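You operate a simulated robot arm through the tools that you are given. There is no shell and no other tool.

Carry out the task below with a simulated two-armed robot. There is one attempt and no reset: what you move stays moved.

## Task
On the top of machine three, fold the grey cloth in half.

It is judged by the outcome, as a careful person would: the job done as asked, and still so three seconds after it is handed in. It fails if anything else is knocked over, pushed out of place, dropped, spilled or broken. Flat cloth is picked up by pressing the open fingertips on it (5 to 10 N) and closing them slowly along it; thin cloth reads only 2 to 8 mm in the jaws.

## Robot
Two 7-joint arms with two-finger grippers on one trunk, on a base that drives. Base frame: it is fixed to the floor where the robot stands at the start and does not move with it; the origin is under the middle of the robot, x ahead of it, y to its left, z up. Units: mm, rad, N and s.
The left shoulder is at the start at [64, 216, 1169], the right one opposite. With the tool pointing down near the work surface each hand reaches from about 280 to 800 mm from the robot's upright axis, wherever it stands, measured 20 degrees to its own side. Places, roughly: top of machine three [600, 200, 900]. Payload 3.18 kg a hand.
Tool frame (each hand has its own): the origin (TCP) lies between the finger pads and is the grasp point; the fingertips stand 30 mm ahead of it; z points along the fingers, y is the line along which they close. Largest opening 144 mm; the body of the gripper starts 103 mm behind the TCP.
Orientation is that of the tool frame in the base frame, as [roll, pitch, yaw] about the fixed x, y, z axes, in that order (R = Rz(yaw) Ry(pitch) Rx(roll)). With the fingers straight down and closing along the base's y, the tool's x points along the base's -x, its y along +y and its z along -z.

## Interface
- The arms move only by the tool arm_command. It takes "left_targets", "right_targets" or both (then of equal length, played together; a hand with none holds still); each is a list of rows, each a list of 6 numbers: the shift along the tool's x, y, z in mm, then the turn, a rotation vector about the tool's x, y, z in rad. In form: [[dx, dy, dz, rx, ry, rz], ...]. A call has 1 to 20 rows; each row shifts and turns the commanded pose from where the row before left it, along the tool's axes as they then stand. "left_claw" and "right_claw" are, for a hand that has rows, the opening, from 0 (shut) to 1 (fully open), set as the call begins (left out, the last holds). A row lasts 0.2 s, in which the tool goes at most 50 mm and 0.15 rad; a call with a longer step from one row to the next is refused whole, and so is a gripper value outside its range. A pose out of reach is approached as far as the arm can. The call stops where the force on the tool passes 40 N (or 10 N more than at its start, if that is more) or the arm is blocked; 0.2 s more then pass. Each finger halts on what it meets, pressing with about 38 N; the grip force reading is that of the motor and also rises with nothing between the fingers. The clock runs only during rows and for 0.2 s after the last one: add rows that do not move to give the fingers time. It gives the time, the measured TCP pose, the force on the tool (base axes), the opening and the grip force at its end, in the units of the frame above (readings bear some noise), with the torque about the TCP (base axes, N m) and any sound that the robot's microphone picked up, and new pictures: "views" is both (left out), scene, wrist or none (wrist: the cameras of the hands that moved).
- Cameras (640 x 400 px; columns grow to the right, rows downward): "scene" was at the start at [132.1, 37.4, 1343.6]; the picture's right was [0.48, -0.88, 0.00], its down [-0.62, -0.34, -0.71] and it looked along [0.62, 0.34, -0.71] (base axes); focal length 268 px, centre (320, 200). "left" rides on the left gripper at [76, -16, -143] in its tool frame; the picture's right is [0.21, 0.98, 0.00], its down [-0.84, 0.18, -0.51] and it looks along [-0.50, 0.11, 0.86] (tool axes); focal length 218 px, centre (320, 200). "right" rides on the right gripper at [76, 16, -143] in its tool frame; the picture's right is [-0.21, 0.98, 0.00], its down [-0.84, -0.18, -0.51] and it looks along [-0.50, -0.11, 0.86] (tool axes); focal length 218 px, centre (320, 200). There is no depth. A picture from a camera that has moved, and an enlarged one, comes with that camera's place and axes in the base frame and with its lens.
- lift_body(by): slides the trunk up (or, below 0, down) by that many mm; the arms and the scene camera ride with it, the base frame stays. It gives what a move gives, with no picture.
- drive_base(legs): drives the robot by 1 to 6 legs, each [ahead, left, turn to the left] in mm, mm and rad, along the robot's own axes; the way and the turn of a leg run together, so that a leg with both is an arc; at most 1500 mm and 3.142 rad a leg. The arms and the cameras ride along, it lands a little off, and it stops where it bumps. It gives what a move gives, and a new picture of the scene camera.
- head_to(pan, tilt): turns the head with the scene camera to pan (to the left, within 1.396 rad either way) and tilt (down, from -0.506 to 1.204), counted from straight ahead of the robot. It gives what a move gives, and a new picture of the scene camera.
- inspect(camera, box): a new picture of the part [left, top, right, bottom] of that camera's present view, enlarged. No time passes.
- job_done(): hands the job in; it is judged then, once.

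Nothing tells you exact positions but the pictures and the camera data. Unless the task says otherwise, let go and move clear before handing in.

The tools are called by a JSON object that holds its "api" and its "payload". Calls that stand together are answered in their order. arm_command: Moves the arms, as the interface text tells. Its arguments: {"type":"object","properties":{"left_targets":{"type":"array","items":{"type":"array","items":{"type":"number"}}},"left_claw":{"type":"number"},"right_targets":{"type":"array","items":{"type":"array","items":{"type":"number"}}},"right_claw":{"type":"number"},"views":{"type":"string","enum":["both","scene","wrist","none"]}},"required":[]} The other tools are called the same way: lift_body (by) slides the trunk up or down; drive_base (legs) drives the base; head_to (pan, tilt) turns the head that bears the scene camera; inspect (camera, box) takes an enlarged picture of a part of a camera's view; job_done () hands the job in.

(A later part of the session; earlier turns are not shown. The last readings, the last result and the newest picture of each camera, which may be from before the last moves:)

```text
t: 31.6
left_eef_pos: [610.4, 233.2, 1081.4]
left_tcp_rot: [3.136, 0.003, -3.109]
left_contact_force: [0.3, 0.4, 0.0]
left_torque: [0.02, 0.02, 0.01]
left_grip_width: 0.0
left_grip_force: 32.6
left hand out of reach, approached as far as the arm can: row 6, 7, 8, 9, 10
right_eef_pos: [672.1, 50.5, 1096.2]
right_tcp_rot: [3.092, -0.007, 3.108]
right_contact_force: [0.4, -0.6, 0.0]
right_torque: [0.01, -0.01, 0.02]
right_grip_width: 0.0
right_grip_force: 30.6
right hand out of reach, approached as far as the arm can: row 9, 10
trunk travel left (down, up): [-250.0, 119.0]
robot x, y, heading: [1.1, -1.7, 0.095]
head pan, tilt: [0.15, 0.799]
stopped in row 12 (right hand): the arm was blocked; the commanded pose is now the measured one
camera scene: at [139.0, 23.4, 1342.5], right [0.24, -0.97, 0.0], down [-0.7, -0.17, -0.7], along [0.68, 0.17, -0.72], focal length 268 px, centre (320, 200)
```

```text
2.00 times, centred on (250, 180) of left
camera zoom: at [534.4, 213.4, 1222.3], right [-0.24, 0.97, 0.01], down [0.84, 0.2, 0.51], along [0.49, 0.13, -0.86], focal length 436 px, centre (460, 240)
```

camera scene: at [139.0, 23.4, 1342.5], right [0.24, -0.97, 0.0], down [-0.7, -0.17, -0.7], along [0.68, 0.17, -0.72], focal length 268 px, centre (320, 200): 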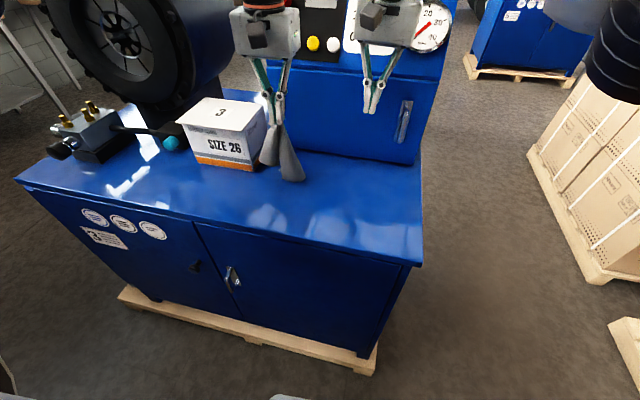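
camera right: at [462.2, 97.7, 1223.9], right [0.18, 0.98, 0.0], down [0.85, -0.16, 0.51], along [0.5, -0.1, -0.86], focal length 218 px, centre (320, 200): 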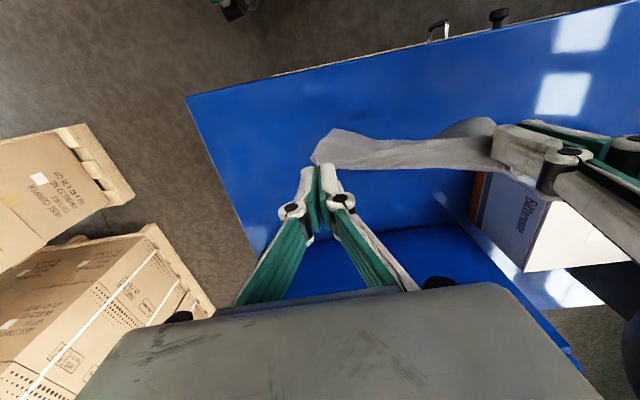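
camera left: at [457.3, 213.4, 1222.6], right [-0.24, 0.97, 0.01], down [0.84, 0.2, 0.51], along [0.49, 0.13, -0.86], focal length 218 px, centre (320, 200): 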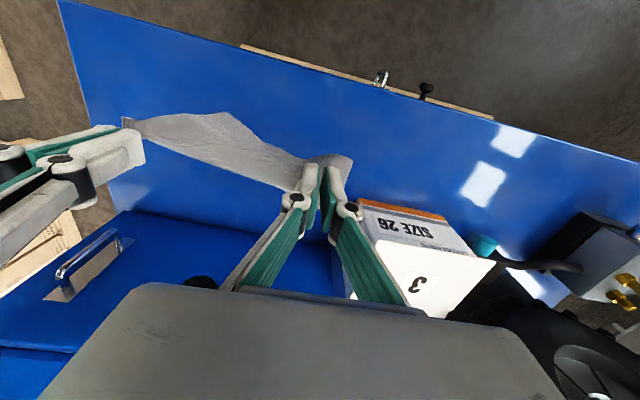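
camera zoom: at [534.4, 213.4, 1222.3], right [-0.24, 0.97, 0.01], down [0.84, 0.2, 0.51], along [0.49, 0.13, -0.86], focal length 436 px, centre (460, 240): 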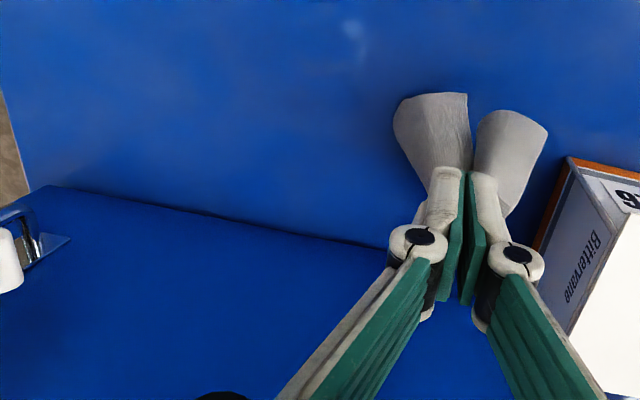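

The left arm ran out of reach at x = 610, and the right hand continued and pulled the cloth out of its own fingers. The cloth now hangs only from the left hand, over the table and undamaged. I'll back both hands off to a comfortable distance before regrasping in the air.

{"api": "arm_command", "payload": {"right_targets": [[15, 0, 0, 0.025, 0, -0.031], [15, 0, 0, 0.025, 0, -0.031], [15, 0, 0, 0, 0, 0], [15, 0, 0, 0, 0, 0], [15, 0, 0, 0, 0, 0], [15, 0, 0, 0, 0, 0], [15, 0, 0, 0, 0, 0], [15, 0, 0, 0, 0, 0]], "left_targets": [[0, 0, 0, 0, 0, 0], [0, 0, 0, 0, 0, 0], [0, 0, 0, 0, 0, 0], [0, 0, 0, 0, 0, 0], [12, 0, 0, 0, 0, 0], [12, 0, 0, 0, 0, 0], [12, 0, 0, 0, 0, 0], [12, 0, 0, 0, 0, 0]], "views": "both"}}

```text
t: 33.4
left_eef_pos: [561.1, 231.9, 1080.6]
left_tcp_rot: [3.136, 0.002, -3.114]
left_contact_force: [-0.6, -0.2, 0.8]
left_torque: [0.05, 0.02, 0.01]
left_grip_width: 0.0
left_grip_force: 32.0
right_eef_pos: [549.3, 52.7, 1095.4]
right_tcp_rot: [-3.132, -0.002, -3.101]
right_contact_force: [-0.6, 0.1, 0.5]
right_torque: [0.0, 0.03, 0.0]
right_grip_width: 0.0
right_grip_force: 30.6
trunk travel left (down, up): [-250.0, 119.0]
robot x, y, heading: [3.4, 0.5, 0.096]
head pan, tilt: [0.15, 0.799]
camera scene: at [138.1, 24.0, 1342.7], right [0.24, -0.97, 0.0], down [-0.7, -0.17, -0.7], along [0.68, 0.17, -0.72], focal length 268 px, centre (320, 200)
camera right: at [471.0, 67.2, 1237.3], right [0.17, 0.99, -0.01], down [0.85, -0.14, 0.51], along [0.5, -0.09, -0.86], focal length 218 px, centre (320, 200)
camera left: at [484.3, 212.5, 1223.4], right [-0.24, 0.97, 0.01], down [0.84, 0.2, 0.51], along [0.49, 0.13, -0.86], focal length 218 px, centre (320, 200)
```

scene: 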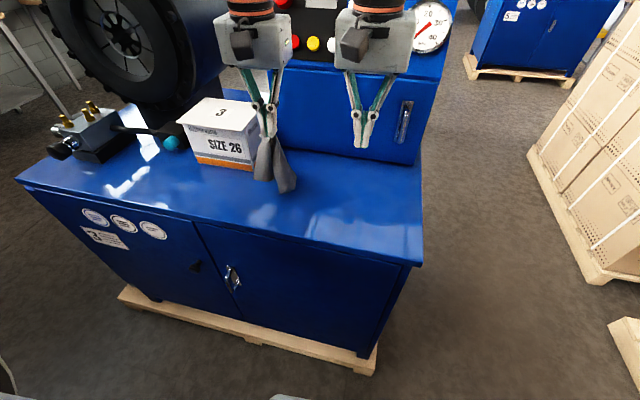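
right: 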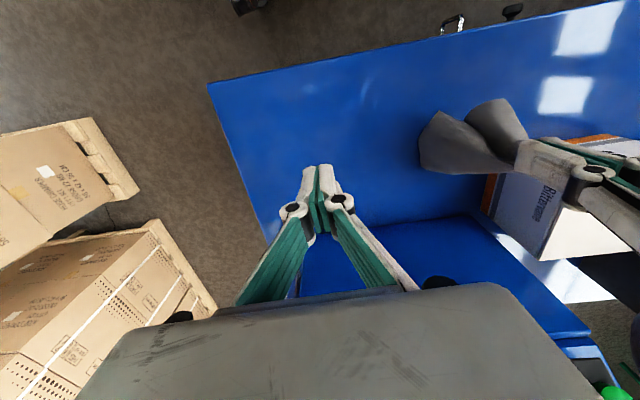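
left: 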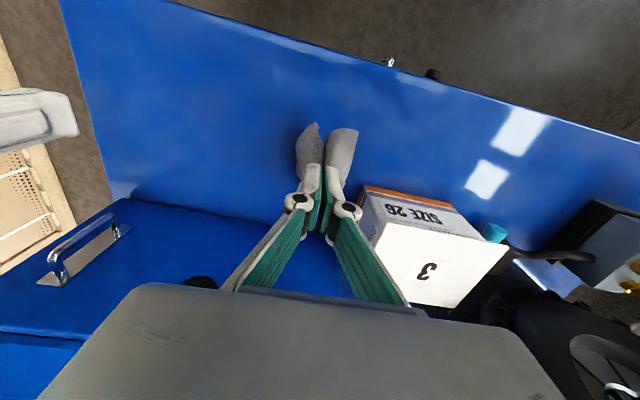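

{"api": "inspect", "payload": {"camera": "scene", "box": [240, 120, 320, 200]}}

{"api": "inspect", "payload": {"camera": "right", "box": [400, 80, 560, 200]}}

{"api": "inspect", "payload": {"camera": "left", "box": [260, 100, 400, 220]}}

```text
5.00 times, centred on (280, 160) of scene
camera zoom: at [138.1, 24.0, 1342.7], right [0.24, -0.97, 0.0], down [-0.7, -0.17, -0.7], along [0.68, 0.17, -0.72], focal length 1341 px, centre (520, 400)
```

zoom: 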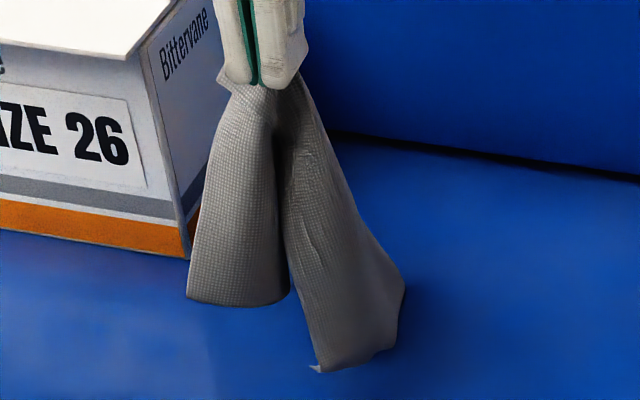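

```text
3.33 times, centred on (480, 140) of right
camera zoom: at [471.0, 67.2, 1237.3], right [0.17, 0.99, -0.01], down [0.85, -0.14, 0.51], along [0.5, -0.09, -0.86], focal length 728 px, centre (-213, 400)
```

zoom: 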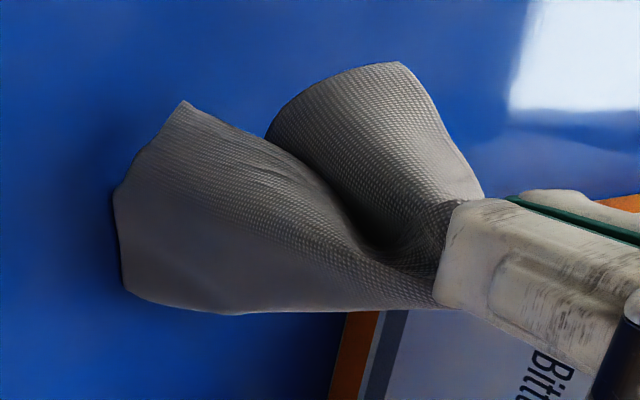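

```text
3.33 times, centred on (330, 160) of left
camera zoom: at [484.3, 212.5, 1223.4], right [-0.24, 0.97, 0.01], down [0.84, 0.2, 0.51], along [0.49, 0.13, -0.86], focal length 728 px, centre (287, 333)
```

zoom: 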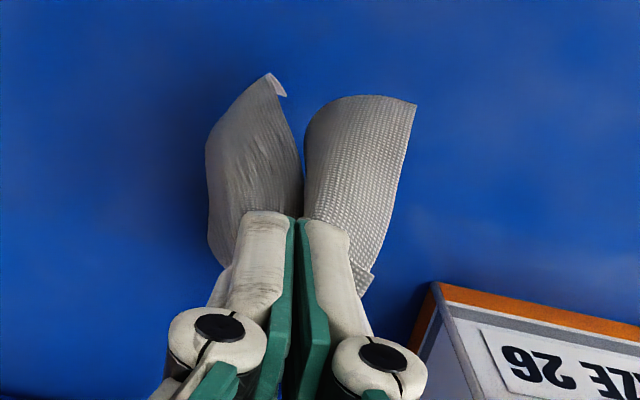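

The cloth hangs from an interior point in two cone-like lobes. Lowering it straight down over a clear part of the top should let it spread out like a tent. I'll move the right hand aside and bring the left hand over clear table first.

{"api": "arm_command", "payload": {"right_targets": [[0, -20, 0, 0, 0, 0], [0, -20, 0, 0, 0, 0], [0, -20, 0, 0, 0, 0], [0, -20, 0, 0, 0, 0], [0, -20, 0, 0, 0, 0], [0, -20, 0, 0, 0, 0]], "left_targets": [[0, 0, 0, 0, 0, 0], [0, 0, 0, 0, 0, 0], [0, -15, 0, 0, 0, 0], [0, -15, 0, 0, 0, 0], [-5, -15, 0, 0, 0, 0], [-5, -15, 0, 0, 0, 0]], "views": "none"}}

{"api": "arm_command", "payload": {"left_targets": [[0, 0, 12, 0, 0, 0], [0, 0, 12, 0, 0, 0], [0, 0, 12, 0, 0, 0], [0, 0, 12, 0, 0, 0], [0, 0, 12, 0, 0, 0]], "views": "both"}}

```text
t: 34.8
left_eef_pos: [573.5, 171.3, 1079.9]
left_tcp_rot: [3.134, 0.002, -3.112]
left_contact_force: [1.4, -0.6, 0.0]
left_torque: [0.02, 0.04, 0.01]
left_grip_width: 0.1
left_grip_force: 32.5
right_eef_pos: [553.5, -68.4, 1097.9]
right_tcp_rot: [-3.135, -0.004, -3.102]
right_contact_force: [0.7, -0.9, 0.9]
right_torque: [0.03, -0.01, 0.02]
right_grip_width: 0.3
right_grip_force: 31.1
trunk travel left (down, up): [-250.0, 119.0]
robot x, y, heading: [-1.8, -3.6, 0.094]
head pan, tilt: [0.15, 0.799]
```

```text
t: 36.0
left_eef_pos: [574.8, 172.9, 1019.7]
left_tcp_rot: [3.134, 0.0, -3.111]
left_contact_force: [-0.5, 0.7, -0.3]
left_torque: [-0.03, 0.0, -0.01]
left_grip_width: 0.2
left_grip_force: 32.6
right_eef_pos: [553.0, -67.9, 1096.3]
right_tcp_rot: [-3.134, -0.004, -3.102]
right_contact_force: [-0.2, -0.4, -0.2]
right_torque: [0.01, 0.03, 0.02]
right_grip_width: 0.0
right_grip_force: 30.8
trunk travel left (down, up): [-250.0, 119.0]
robot x, y, heading: [0.4, -0.8, 0.096]
head pan, tilt: [0.15, 0.799]
camera scene: at [139.0, 24.0, 1342.5], right [0.24, -0.97, 0.0], down [-0.7, -0.17, -0.7], along [0.68, 0.17, -0.72], focal length 268 px, centre (320, 200)
camera left: at [498.4, 153.4, 1161.8], right [-0.24, 0.97, 0.01], down [0.84, 0.2, 0.51], along [0.49, 0.13, -0.86], focal length 218 px, centre (320, 200)
```

scene: 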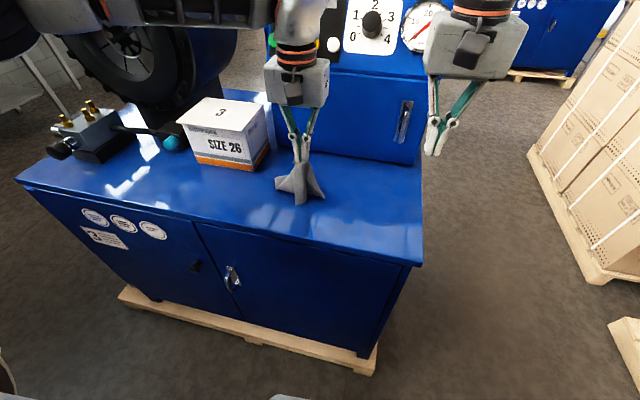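
left: 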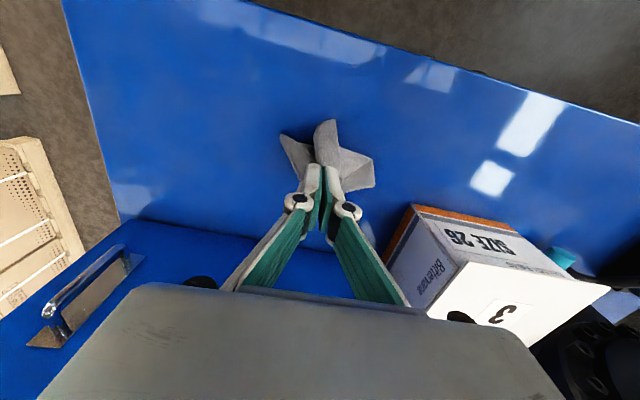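

{"api": "inspect", "payload": {"camera": "left", "box": [250, 90, 410, 210]}}

{"api": "inspect", "payload": {"camera": "scene", "box": [260, 140, 340, 210]}}

{"api": "inspect", "payload": {"camera": "right", "box": [320, 60, 640, 260]}}

```text
3.33 times, centred on (330, 150) of left
camera zoom: at [498.4, 153.4, 1161.8], right [-0.24, 0.97, 0.01], down [0.84, 0.2, 0.51], along [0.49, 0.13, -0.86], focal length 728 px, centre (287, 367)
```

zoom: 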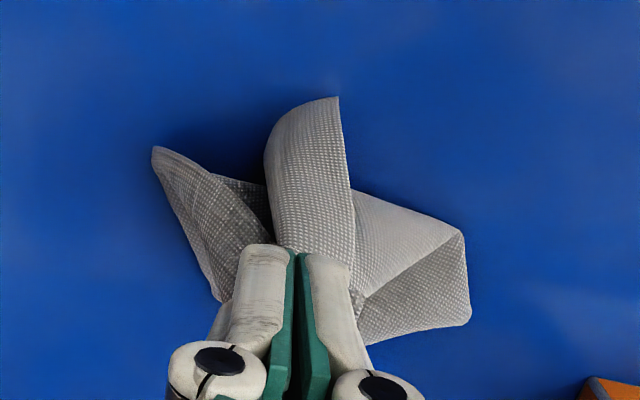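

```text
5.71 times, centred on (300, 175) of scene
camera zoom: at [139.0, 24.0, 1342.5], right [0.24, -0.97, 0.0], down [-0.7, -0.17, -0.7], along [0.68, 0.17, -0.72], focal length 1533 px, centre (434, 343)
```

zoom: 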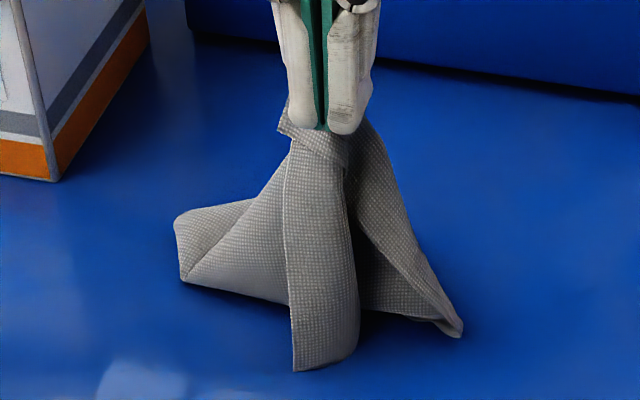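

```text
2.00 times, centred on (480, 160) of right
camera zoom: at [475.7, -51.9, 1238.7], right [0.17, 0.99, -0.01], down [0.85, -0.14, 0.51], along [0.5, -0.09, -0.86], focal length 436 px, centre (0, 280)
```

zoom: 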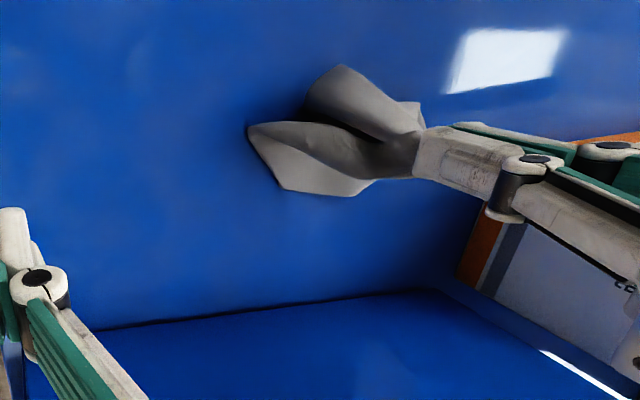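

Three lobes are spreading on the table. I'll lower the rest of the way and then release gently.

{"api": "arm_command", "payload": {"left_targets": [[0, 0, 12, 0, 0, 0], [0, 0, 12, 0, 0, 0], [0, 0, 12, 0, 0, 0], [0, 0, 12, 0, 0, 0], [0, 0, 12, 0, 0, 0], [0, 0, 12, 0, 0, 0], [0, 0, 12, 0, 0, 0]], "views": "none"}}

{"api": "inspect", "payload": {"camera": "left", "box": [200, 60, 440, 220]}}

{"api": "inspect", "payload": {"camera": "scene", "box": [250, 140, 350, 220]}}

```text
t: 37.6
left_eef_pos: [574.6, 174.0, 936.7]
left_tcp_rot: [3.134, 0.001, -3.111]
left_contact_force: [-0.5, 0.0, -0.5]
left_torque: [-0.03, -0.01, -0.03]
left_grip_width: 0.1
left_grip_force: 32.7
right_eef_pos: [553.0, -66.9, 1096.6]
right_tcp_rot: [-3.135, -0.004, -3.1]
right_contact_force: [-0.2, 0.4, -0.1]
right_torque: [-0.03, -0.05, -0.01]
right_grip_width: 0.1
right_grip_force: 30.4
trunk travel left (down, up): [-250.0, 119.0]
robot x, y, heading: [1.1, 3.6, 0.096]
head pan, tilt: [0.15, 0.799]
```

```text
2.50 times, centred on (320, 140) of left
camera zoom: at [497.9, 154.3, 1078.0], right [-0.24, 0.97, 0.01], down [0.84, 0.2, 0.51], along [0.49, 0.13, -0.86], focal length 546 px, centre (320, 350)
```

zoom: 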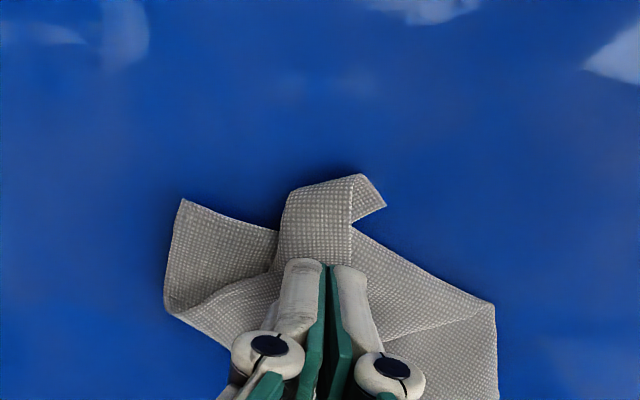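

```text
5.00 times, centred on (300, 180) of scene
camera zoom: at [138.9, 24.0, 1342.5], right [0.24, -0.97, 0.0], down [-0.7, -0.17, -0.7], along [0.68, 0.17, -0.72], focal length 1341 px, centre (420, 300)
```

zoom: 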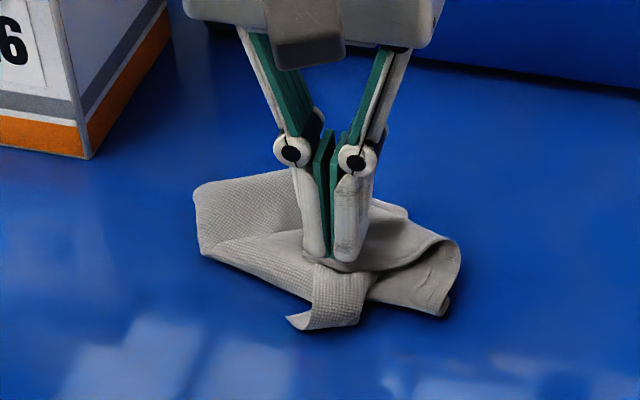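

{"api": "arm_command", "payload": {"left_targets": [[0, 0, 6, 0, 0, 0], [0, 0, 6, 0, 0, 0], [0, 0, 4, 0, 0, 0]], "views": "none"}}

{"api": "arm_command", "payload": {"left_targets": [[0, 0, 0, 0, 0, 0], [0, 0, 0, 0, 0, 0]], "left_claw": 0.12, "views": "none"}}

{"api": "arm_command", "payload": {"left_targets": [[0, 0, -10, 0, 0, 0], [0, 0, -20, 0, 0, 0], [0, 0, -30, 0, 0, 0], [0, 0, -30, 0, 0, 0], [10, 20, -20, 0, 0, 0], [10, 30, -10, 0, 0, 0], [10, 30, 0, 0, 0, 0], [10, 30, 0, 0, 0, 0]], "views": "both"}}

{"api": "inspect", "payload": {"camera": "scene", "box": [240, 130, 360, 220]}}

```text
t: 38.4
left_eef_pos: [574.6, 174.0, 918.5]
left_tcp_rot: [3.136, 0.0, -3.109]
left_contact_force: [0.7, -0.6, -0.3]
left_torque: [-0.02, 0.01, -0.02]
left_grip_width: 0.0
left_grip_force: 32.4
right_eef_pos: [551.0, -66.6, 1096.8]
right_tcp_rot: [-3.136, -0.004, -3.104]
right_contact_force: [0.1, 0.2, 0.7]
right_torque: [0.05, 0.01, 0.02]
right_grip_width: 0.0
right_grip_force: 30.7
trunk travel left (down, up): [-250.0, 119.0]
robot x, y, heading: [0.9, 2.9, 0.093]
head pan, tilt: [0.15, 0.799]
```

```text
t: 39.0
left_eef_pos: [574.4, 175.3, 919.5]
left_tcp_rot: [3.136, 0.002, -3.11]
left_contact_force: [-0.1, 0.0, 0.1]
left_torque: [0.01, 0.02, 0.0]
left_grip_width: 17.2
left_grip_force: 0.0
right_eef_pos: [552.5, -67.0, 1098.1]
right_tcp_rot: [-3.135, -0.002, -3.102]
right_contact_force: [0.0, 0.3, -0.6]
right_torque: [-0.01, 0.02, 0.01]
right_grip_width: 0.0
right_grip_force: 30.9
trunk travel left (down, up): [-250.0, 119.0]
robot x, y, heading: [1.1, 1.3, 0.095]
head pan, tilt: [0.15, 0.799]
```

```text
t: 40.8
left_eef_pos: [530.5, 281.7, 1040.4]
left_tcp_rot: [3.136, 0.003, -3.111]
left_contact_force: [-0.3, 0.6, 0.1]
left_torque: [-0.03, 0.01, -0.03]
left_grip_width: 17.4
left_grip_force: 0.0
right_eef_pos: [553.4, -66.5, 1097.4]
right_tcp_rot: [-3.134, 0.0, -3.101]
right_contact_force: [0.1, 0.1, -0.4]
right_torque: [-0.02, 0.0, 0.01]
right_grip_width: 0.1
right_grip_force: 30.5
trunk travel left (down, up): [-250.0, 119.0]
robot x, y, heading: [-0.1, 1.1, 0.099]
head pan, tilt: [0.15, 0.799]
camera scene: at [138.3, 24.9, 1342.6], right [0.24, -0.97, 0.0], down [-0.7, -0.17, -0.7], along [0.68, 0.17, -0.72], focal length 268 px, centre (320, 200)
camera left: at [453.7, 263.3, 1181.9], right [-0.24, 0.97, 0.01], down [0.84, 0.2, 0.51], along [0.49, 0.13, -0.86], focal length 218 px, centre (320, 200)
```

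scene: 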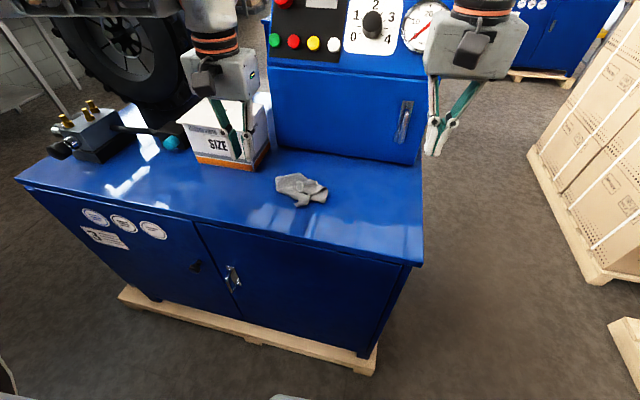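
left: 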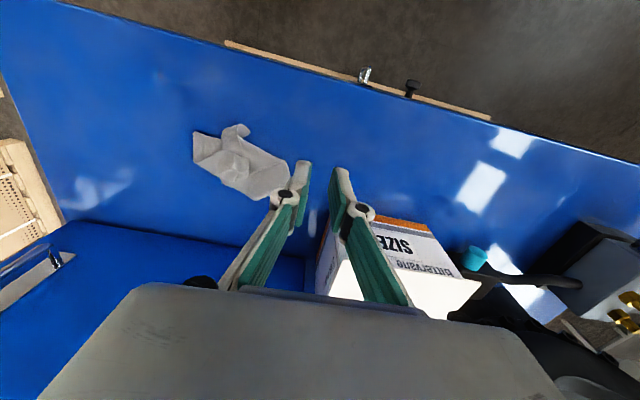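

```text
4.44 times, centred on (300, 175) of scene
camera zoom: at [138.3, 24.9, 1342.6], right [0.24, -0.97, 0.0], down [-0.7, -0.17, -0.7], along [0.68, 0.17, -0.72], focal length 1192 px, centre (409, 311)
```

zoom: 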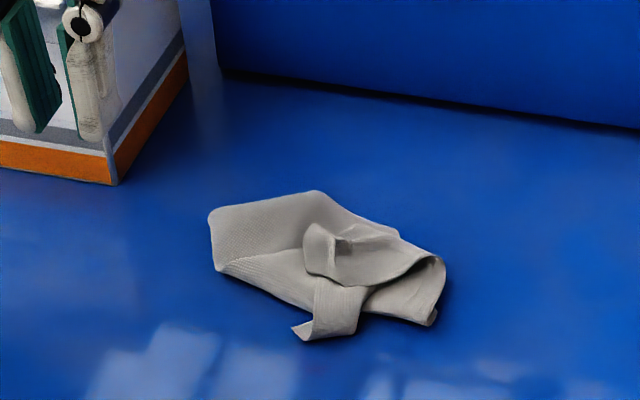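

The cloth is crumpled but lying safely on the table. I'll look closely from above to understand the folds.

{"api": "inspect", "payload": {"camera": "left", "box": [180, 110, 308, 210]}}

{"api": "inspect", "payload": {"camera": "scene", "box": [268, 160, 348, 215]}}

{"api": "inspect", "payload": {"camera": "right", "box": [380, 80, 540, 200]}}

```text
4.00 times, centred on (244, 160) of left
camera zoom: at [453.7, 263.3, 1181.9], right [-0.24, 0.97, 0.01], down [0.84, 0.2, 0.51], along [0.49, 0.13, -0.86], focal length 873 px, centre (624, 360)
```

zoom: 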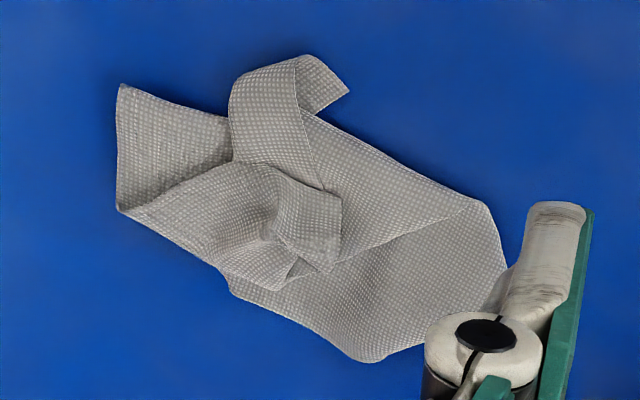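

```text
7.27 times, centred on (308, 188) of scene
camera zoom: at [138.3, 24.9, 1342.6], right [0.24, -0.97, 0.0], down [-0.7, -0.17, -0.7], along [0.68, 0.17, -0.72], focal length 1951 px, centre (407, 291)
```

zoom: 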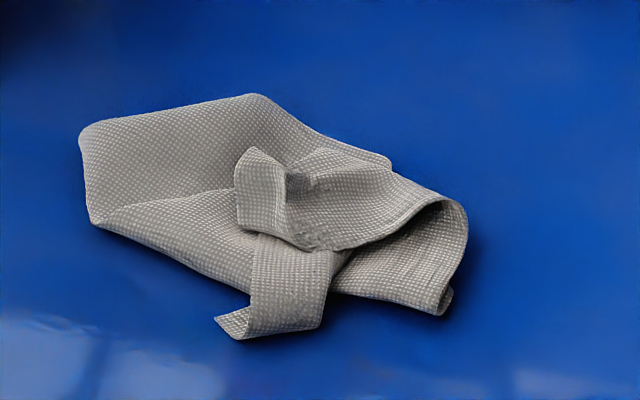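

```text
3.33 times, centred on (460, 140) of right
camera zoom: at [475.0, -51.0, 1239.1], right [0.17, 0.99, -0.01], down [0.85, -0.14, 0.51], along [0.5, -0.09, -0.86], focal length 728 px, centre (-147, 400)
```

zoom: 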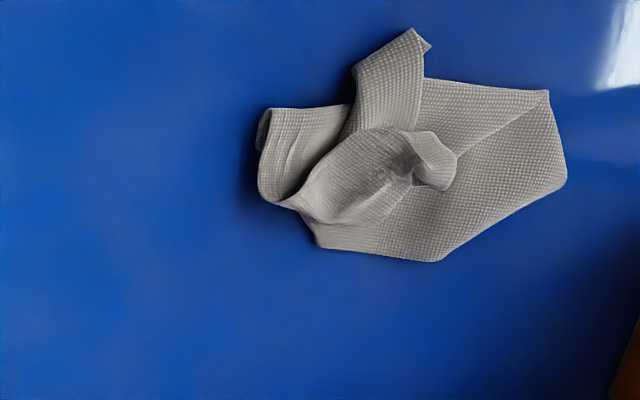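

I've located a free tab ending in a cloth corner, near (545,175) on the front side of the pile. I'll straddle it with the left fingers and scoop it from both sides, so I can hang the cloth from that corner and let it unravel.

{"api": "arm_command", "payload": {"left_targets": [[0, -36, 0, 0, 0, 0], [-5, -36, 0, 0, 0, 0], [-7, -36, 0, 0, 0, 0], [0, 0, 25, 0, 0, 0], [0, 0, 25, 0, 0, 0], [0, 0, 25, 0, 0, 0], [0, 0, 25, 0, 0, 0]], "left_claw": 0.36, "views": "none"}}

{"api": "inspect", "payload": {"camera": "left", "box": [220, 100, 420, 225]}}

{"api": "inspect", "payload": {"camera": "scene", "box": [250, 140, 350, 215]}}

```text
t: 42.4
left_eef_pos: [546.6, 173.0, 940.1]
left_tcp_rot: [3.135, 0.002, -3.11]
left_contact_force: [0.3, -0.3, -0.5]
left_torque: [-0.02, 0.05, 0.0]
left_grip_width: 51.7
left_grip_force: 0.1
right_eef_pos: [553.4, -68.6, 1097.0]
right_tcp_rot: [-3.135, -0.005, -3.101]
right_contact_force: [-0.1, -0.1, 0.5]
right_torque: [0.0, 0.02, 0.02]
right_grip_width: 0.0
right_grip_force: 30.5
trunk travel left (down, up): [-250.0, 119.0]
robot x, y, heading: [-1.6, 0.2, 0.095]
head pan, tilt: [0.15, 0.799]
```

```text
3.20 times, centred on (320, 162) of left
camera zoom: at [469.6, 153.8, 1082.5], right [-0.24, 0.97, 0.01], down [0.84, 0.2, 0.51], along [0.49, 0.13, -0.86], focal length 698 px, centre (320, 320)
```

zoom: 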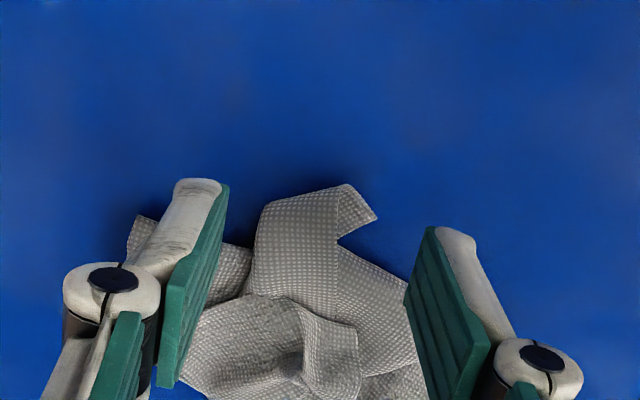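

```text
5.33 times, centred on (300, 178) of scene
camera zoom: at [139.2, 24.0, 1342.4], right [0.24, -0.97, 0.0], down [-0.7, -0.17, -0.7], along [0.68, 0.17, -0.72], focal length 1430 px, centre (427, 320)
```

zoom: 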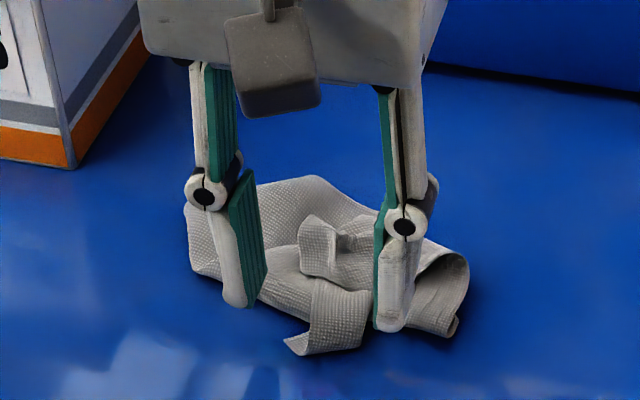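

{"api": "arm_command", "payload": {"left_targets": [[4, 0, 8, 0, 0, 0], [0, 0, 8, 0, 0, 0], [0, 0, 6, 0, 0, 0], [0, 0, 4, 0, 0, 0]], "left_claw": 0.3, "views": "none"}}

{"api": "arm_command", "payload": {"left_targets": [[0, 0, 2, 0, 0, 0], [0, 0, 1.5, 0, 0, 0]], "views": "wrist"}}

{"api": "inspect", "payload": {"camera": "left", "box": [220, 100, 420, 225]}}

```text
t: 43.4
left_eef_pos: [541.5, 174.4, 914.6]
left_tcp_rot: [3.135, 0.002, -3.109]
left_contact_force: [-0.9, 0.7, -0.4]
left_torque: [0.0, -0.01, 0.01]
left_grip_width: 42.9
left_grip_force: 0.0
right_eef_pos: [552.3, -66.8, 1097.5]
right_tcp_rot: [-3.134, -0.004, -3.102]
right_contact_force: [-0.4, -0.4, -0.3]
right_torque: [0.01, 0.02, 0.03]
right_grip_width: 0.1
right_grip_force: 30.6
trunk travel left (down, up): [-250.0, 119.0]
robot x, y, heading: [0.8, 0.6, 0.092]
head pan, tilt: [0.15, 0.799]
```

```text
t: 44.0
left_eef_pos: [543.0, 174.5, 911.0]
left_tcp_rot: [3.134, 0.002, -3.112]
left_contact_force: [0.4, 0.3, 0.4]
left_torque: [0.03, 0.01, -0.04]
left_grip_width: 43.1
left_grip_force: 0.1
right_eef_pos: [552.7, -66.5, 1097.1]
right_tcp_rot: [-3.133, -0.002, -3.102]
right_contact_force: [-0.9, -0.4, 0.4]
right_torque: [-0.02, -0.01, 0.0]
right_grip_width: 0.0
right_grip_force: 30.3
trunk travel left (down, up): [-250.0, 119.0]
robot x, y, heading: [-0.4, 1.5, 0.091]
head pan, tilt: [0.15, 0.799]
camera left: at [466.2, 154.3, 1052.7], right [-0.24, 0.97, 0.01], down [0.84, 0.2, 0.51], along [0.49, 0.13, -0.86], focal length 218 px, centre (320, 200)
```

left: 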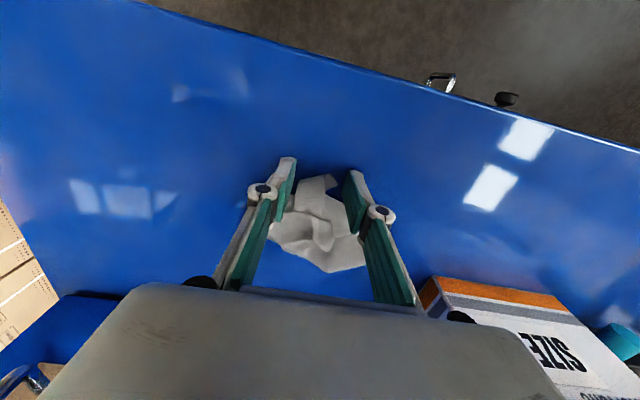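

```text
3.20 times, centred on (320, 162) of left
camera zoom: at [466.2, 154.3, 1052.7], right [-0.24, 0.97, 0.01], down [0.84, 0.2, 0.51], along [0.49, 0.13, -0.86], focal length 698 px, centre (320, 320)
```

zoom: 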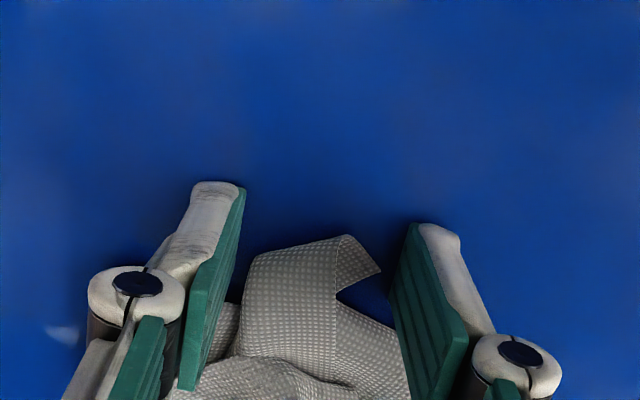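

The tab is between the fingers. I'll touch the table lightly and close slowly.

{"api": "arm_command", "payload": {"left_targets": [[0, 0, 1.5, 0, 0, 0]], "left_claw": 0.22, "views": "none"}}

{"api": "arm_command", "payload": {"left_targets": [[0, 0, 0, 0, 0, 0]], "left_claw": 0.14, "views": "none"}}

{"api": "arm_command", "payload": {"left_targets": [[0, 0, 0, 0, 0, 0]], "left_claw": 0.07, "views": "none"}}

{"api": "inspect", "payload": {"camera": "left", "box": [240, 110, 400, 210]}}

```text
t: 44.4
left_eef_pos: [543.4, 174.6, 908.9]
left_tcp_rot: [3.134, 0.001, -3.112]
left_contact_force: [-0.7, -0.9, 1.9]
left_torque: [-0.04, -0.03, -0.01]
left_grip_width: 31.7
left_grip_force: 0.2
right_eef_pos: [552.6, -67.4, 1096.9]
right_tcp_rot: [-3.135, -0.003, -3.099]
right_contact_force: [-0.8, -0.8, 0.5]
right_torque: [0.01, 0.0, 0.0]
right_grip_width: 0.0
right_grip_force: 30.7
trunk travel left (down, up): [-250.0, 119.0]
robot x, y, heading: [-0.2, 0.0, 0.092]
head pan, tilt: [0.15, 0.799]
```

```text
t: 44.8
left_eef_pos: [543.7, 173.9, 909.7]
left_tcp_rot: [3.135, 0.002, -3.114]
left_contact_force: [0.1, -0.2, 1.7]
left_torque: [0.06, -0.05, 0.0]
left_grip_width: 19.7
left_grip_force: 0.2
right_eef_pos: [553.1, -66.5, 1096.8]
right_tcp_rot: [-3.136, -0.004, -3.102]
right_contact_force: [-0.3, -0.2, -0.3]
right_torque: [0.03, 0.01, 0.02]
right_grip_width: 0.0
right_grip_force: 30.5
trunk travel left (down, up): [-250.0, 119.0]
robot x, y, heading: [0.5, -0.4, 0.097]
head pan, tilt: [0.15, 0.799]
```

```text
t: 45.2
left_eef_pos: [543.2, 174.8, 908.6]
left_tcp_rot: [3.134, 0.003, -3.109]
left_contact_force: [-0.7, -0.5, 0.7]
left_torque: [0.0, 0.01, -0.01]
left_grip_width: 10.1
left_grip_force: 0.1
right_eef_pos: [551.7, -66.6, 1096.9]
right_tcp_rot: [-3.136, -0.003, -3.101]
right_contact_force: [0.9, -0.8, -0.1]
right_torque: [-0.03, -0.02, -0.02]
right_grip_width: 0.0
right_grip_force: 30.8
trunk travel left (down, up): [-250.0, 119.0]
robot x, y, heading: [0.7, 1.5, 0.095]
head pan, tilt: [0.15, 0.799]
```

```text
4.00 times, centred on (320, 160) of left
camera zoom: at [466.1, 154.7, 1051.2], right [-0.24, 0.97, 0.01], down [0.84, 0.2, 0.51], along [0.49, 0.13, -0.86], focal length 873 px, centre (320, 360)
```

zoom: 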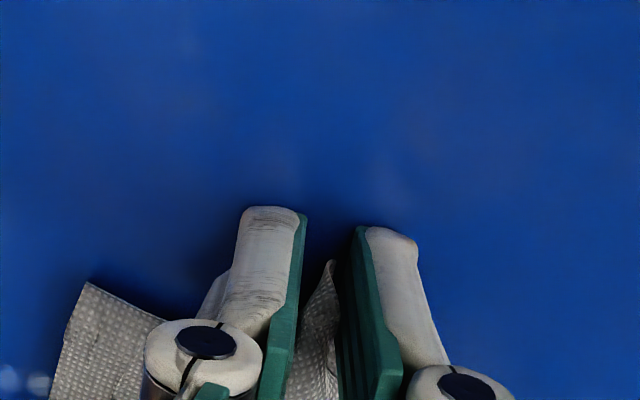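

{"api": "arm_command", "payload": {"left_targets": [[0, 0, 0, 0, 0, 0], [0, 0, 0, 0, 0, 0]], "left_claw": 0.0, "views": "none"}}

{"api": "arm_command", "payload": {"left_targets": [[0, 0, -10, 0, 0, 0], [0, 0, -15, 0, 0, 0], [0, 0, -15, 0, 0, 0], [0, 0, -15, 0, 0, 0], [0, 0, -15, 0, 0, 0]], "views": "both"}}

{"api": "inspect", "payload": {"camera": "scene", "box": [250, 110, 350, 215]}}

```text
t: 45.8
left_eef_pos: [543.2, 173.9, 909.0]
left_tcp_rot: [3.134, 0.002, -3.11]
left_contact_force: [-0.9, -1.6, -1.4]
left_torque: [0.02, 0.01, 0.01]
left_grip_width: 3.4
left_grip_force: 29.4
right_eef_pos: [552.6, -67.0, 1096.8]
right_tcp_rot: [-3.134, -0.004, -3.1]
right_contact_force: [0.0, 0.5, 0.1]
right_torque: [0.0, -0.03, -0.02]
right_grip_width: 0.0
right_grip_force: 30.7
trunk travel left (down, up): [-250.0, 119.0]
robot x, y, heading: [-0.1, -1.7, 0.092]
head pan, tilt: [0.15, 0.799]
```

```text
t: 47.0
left_eef_pos: [543.5, 175.2, 980.3]
left_tcp_rot: [3.135, 0.002, -3.112]
left_contact_force: [-0.2, -0.3, -0.9]
left_torque: [0.07, 0.0, -0.02]
left_grip_width: 6.1
left_grip_force: 35.9
right_eef_pos: [552.4, -67.2, 1097.8]
right_tcp_rot: [-3.135, -0.002, -3.101]
right_contact_force: [-0.1, 0.1, -1.3]
right_torque: [0.01, -0.03, 0.0]
right_grip_width: 0.0
right_grip_force: 30.8
trunk travel left (down, up): [-250.0, 119.0]
robot x, y, heading: [-1.5, 0.5, 0.091]
head pan, tilt: [0.15, 0.799]
camera scene: at [138.5, 23.8, 1342.6], right [0.24, -0.97, 0.0], down [-0.7, -0.17, -0.7], along [0.68, 0.17, -0.72], focal length 268 px, centre (320, 200)
camera left: at [466.2, 154.2, 1120.8], right [-0.24, 0.97, 0.01], down [0.84, 0.2, 0.51], along [0.49, 0.13, -0.86], focal length 218 px, centre (320, 200)
```

scene: 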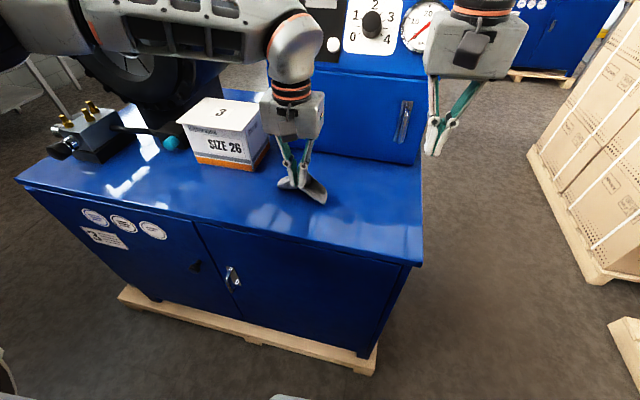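
left: 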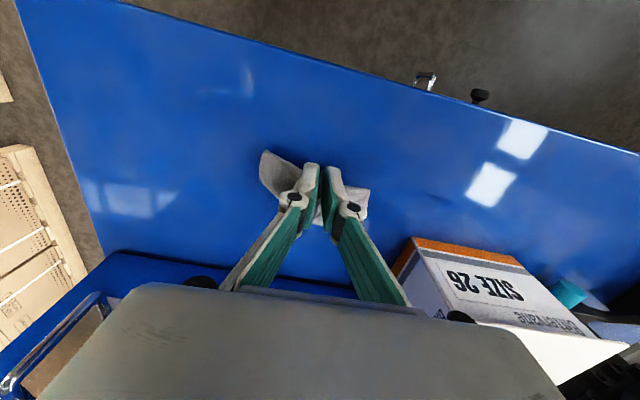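

```text
3.81 times, centred on (300, 162) of scene
camera zoom: at [138.5, 23.8, 1342.6], right [0.24, -0.97, 0.0], down [-0.7, -0.17, -0.7], along [0.68, 0.17, -0.72], focal length 1022 px, centre (396, 343)
```

zoom: 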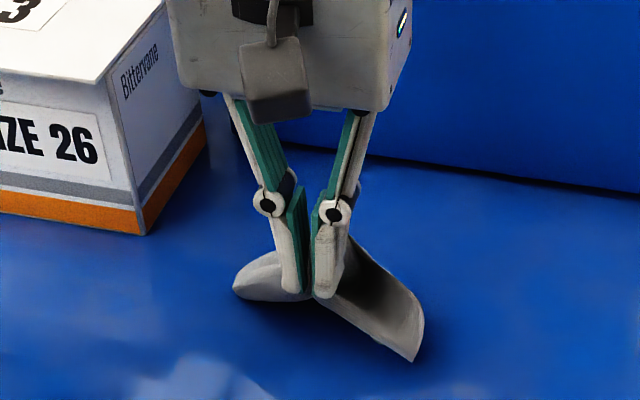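

The left hand has it firmly (6 mm in the jaws). I'll lift it high so it unravels.

{"api": "arm_command", "payload": {"left_targets": [[0, 0, -15, 0, 0, 0], [0, 0, -15, 0, 0, 0], [0, 0, -15, 0, 0, 0], [0, 0, -15, 0, 0, 0], [0, 0, -15, 0, 0, 0], [0, 0, -15, 0, 0, 0], [0, 0, -15, 0, 0, 0], [0, 0, -15, 0, 0, 0], [0, 0, -15, 0, 0, 0], [0, 0, -15, 0, 0, 0]], "views": "both"}}

{"api": "inspect", "payload": {"camera": "scene", "box": [240, 70, 360, 210]}}

{"api": "inspect", "payload": {"camera": "right", "box": [380, 60, 620, 220]}}

```text
t: 49.2
left_eef_pos: [542.9, 172.5, 1128.9]
left_tcp_rot: [3.134, 0.002, -3.11]
left_contact_force: [-1.9, -0.6, 1.8]
left_torque: [-0.05, 0.05, -0.02]
left_grip_width: 4.1
left_grip_force: 28.9
right_eef_pos: [552.7, -66.8, 1097.5]
right_tcp_rot: [-3.134, -0.002, -3.102]
right_contact_force: [0.3, -0.1, 0.5]
right_torque: [-0.01, -0.02, 0.0]
right_grip_width: 0.1
right_grip_force: 30.4
trunk travel left (down, up): [-250.0, 119.0]
robot x, y, heading: [1.9, -0.2, 0.096]
head pan, tilt: [0.15, 0.799]
camera scene: at [138.3, 23.9, 1342.6], right [0.24, -0.97, 0.0], down [-0.7, -0.17, -0.7], along [0.68, 0.17, -0.72], focal length 268 px, centre (320, 200)
camera left: at [465.5, 153.2, 1271.5], right [-0.24, 0.97, 0.01], down [0.84, 0.2, 0.51], along [0.49, 0.13, -0.86], focal length 218 px, centre (320, 200)
```

scene: 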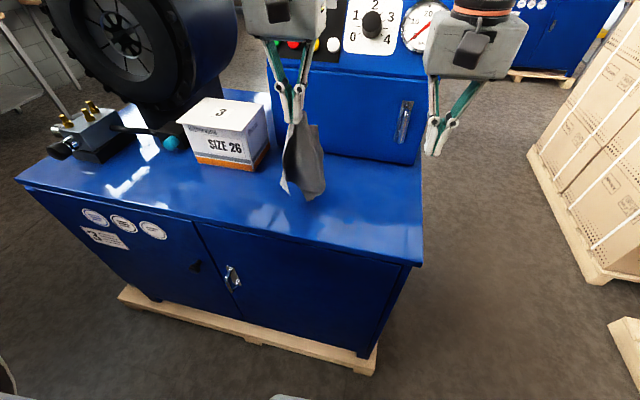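
left: 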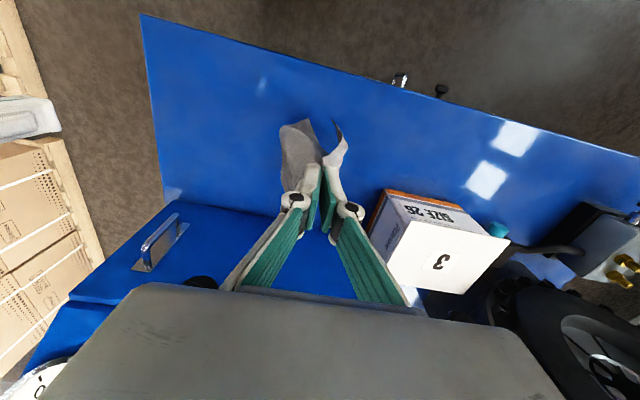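

```text
2.86 times, centred on (300, 140) of scene
camera zoom: at [138.3, 23.9, 1342.6], right [0.24, -0.97, 0.0], down [-0.7, -0.17, -0.7], along [0.68, 0.17, -0.72], focal length 766 px, centre (377, 371)
```

zoom: 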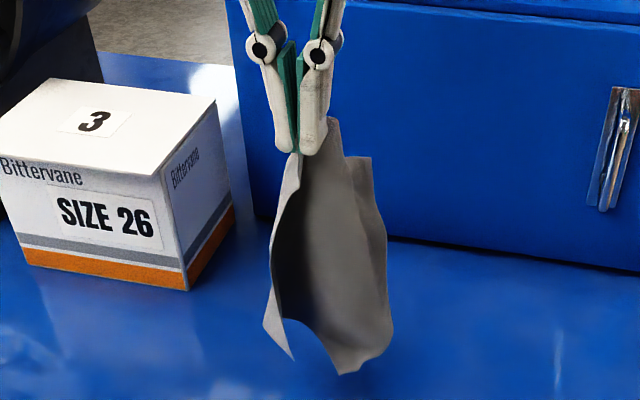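

```text
2.50 times, centred on (500, 140) of right
camera zoom: at [475.1, -52.0, 1239.1], right [0.17, 0.99, -0.01], down [0.85, -0.14, 0.51], along [0.5, -0.09, -0.86], focal length 546 px, centre (-130, 350)
```

zoom: 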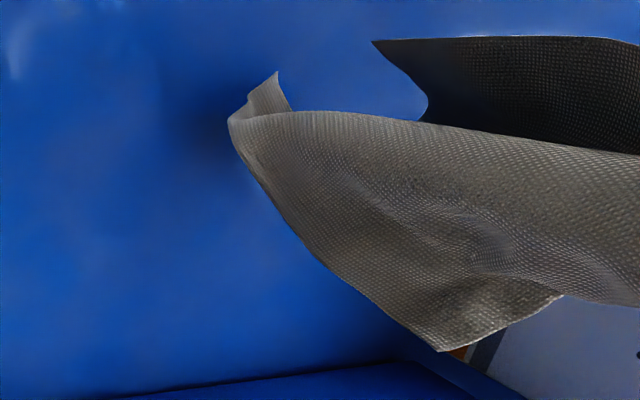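

The cloth now hangs opened as a trough facing the robot, with its lowest corner about 40 mm above the table. I'll bring it slightly toward me, touch the lower corners down, and lay it out by moving away while lowering, so the side flaps land on top.

{"api": "arm_command", "payload": {"left_targets": [[10, 0, 0, 0, 0, -0.05], [10, 0, 0, 0, 0, -0.05], [10, 0, 0, 0, 0, -0.05], [10, 0, 0, 0, 0, -0.05], [0, 0, 12, 0, 0, 0], [0, 0, 12, 0, 0, 0], [0, 0, 12, 0, 0, 0], [0, 0, 10, 0, 0, 0]], "views": "scene"}}

{"api": "inspect", "payload": {"camera": "scene", "box": [240, 90, 360, 220]}}

{"api": "inspect", "payload": {"camera": "right", "box": [340, 40, 600, 220]}}

```text
t: 51.0
left_eef_pos: [503.0, 169.2, 1082.7]
left_tcp_rot: [3.135, 0.001, -2.912]
left_contact_force: [0.8, 0.9, 3.1]
left_torque: [-0.1, -0.05, 0.0]
left_grip_width: 3.7
left_grip_force: 30.7
right_eef_pos: [551.7, -67.0, 1096.8]
right_tcp_rot: [-3.134, -0.003, -3.102]
right_contact_force: [-0.2, -0.9, -0.2]
right_torque: [0.01, 0.01, -0.03]
right_grip_width: 0.0
right_grip_force: 30.7
trunk travel left (down, up): [-250.0, 119.0]
robot x, y, heading: [1.0, 0.3, 0.091]
head pan, tilt: [0.15, 0.799]
camera scene: at [138.9, 24.0, 1342.5], right [0.24, -0.97, 0.0], down [-0.7, -0.17, -0.7], along [0.68, 0.17, -0.72], focal length 268 px, centre (320, 200)
```

scene: 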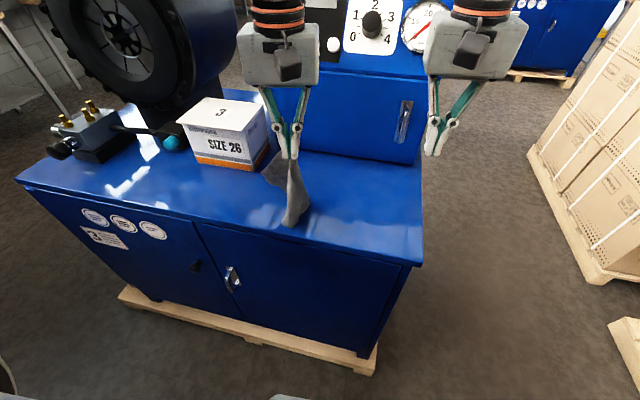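

```text
3.08 times, centred on (300, 155) of scene
camera zoom: at [138.9, 24.0, 1342.5], right [0.24, -0.97, 0.0], down [-0.7, -0.17, -0.7], along [0.68, 0.17, -0.72], focal length 825 px, centre (382, 338)
```

zoom: 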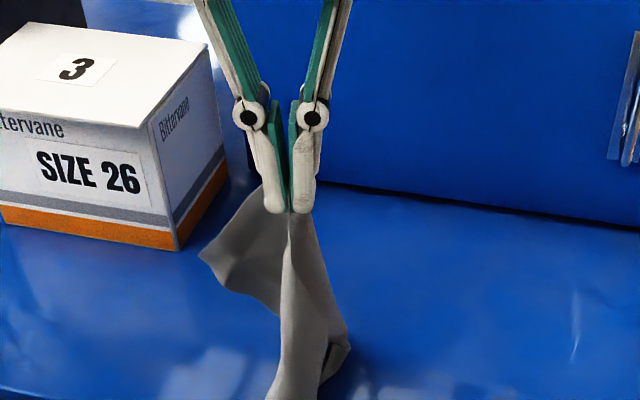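

```text
2.22 times, centred on (470, 130) of right
camera zoom: at [475.6, -51.9, 1238.7], right [0.17, 0.99, -0.01], down [0.85, -0.14, 0.51], along [0.5, -0.09, -0.86], focal length 485 px, centre (-13, 356)
```

zoom: 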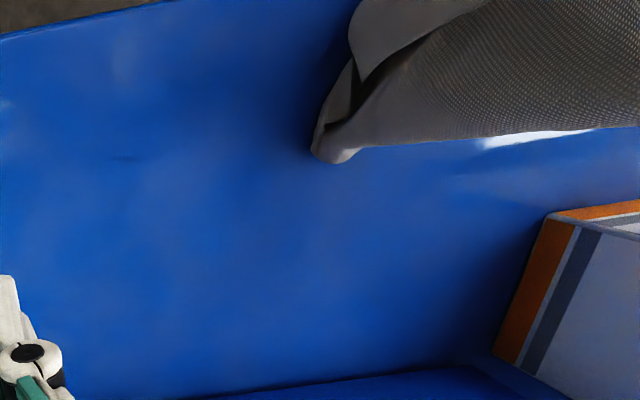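

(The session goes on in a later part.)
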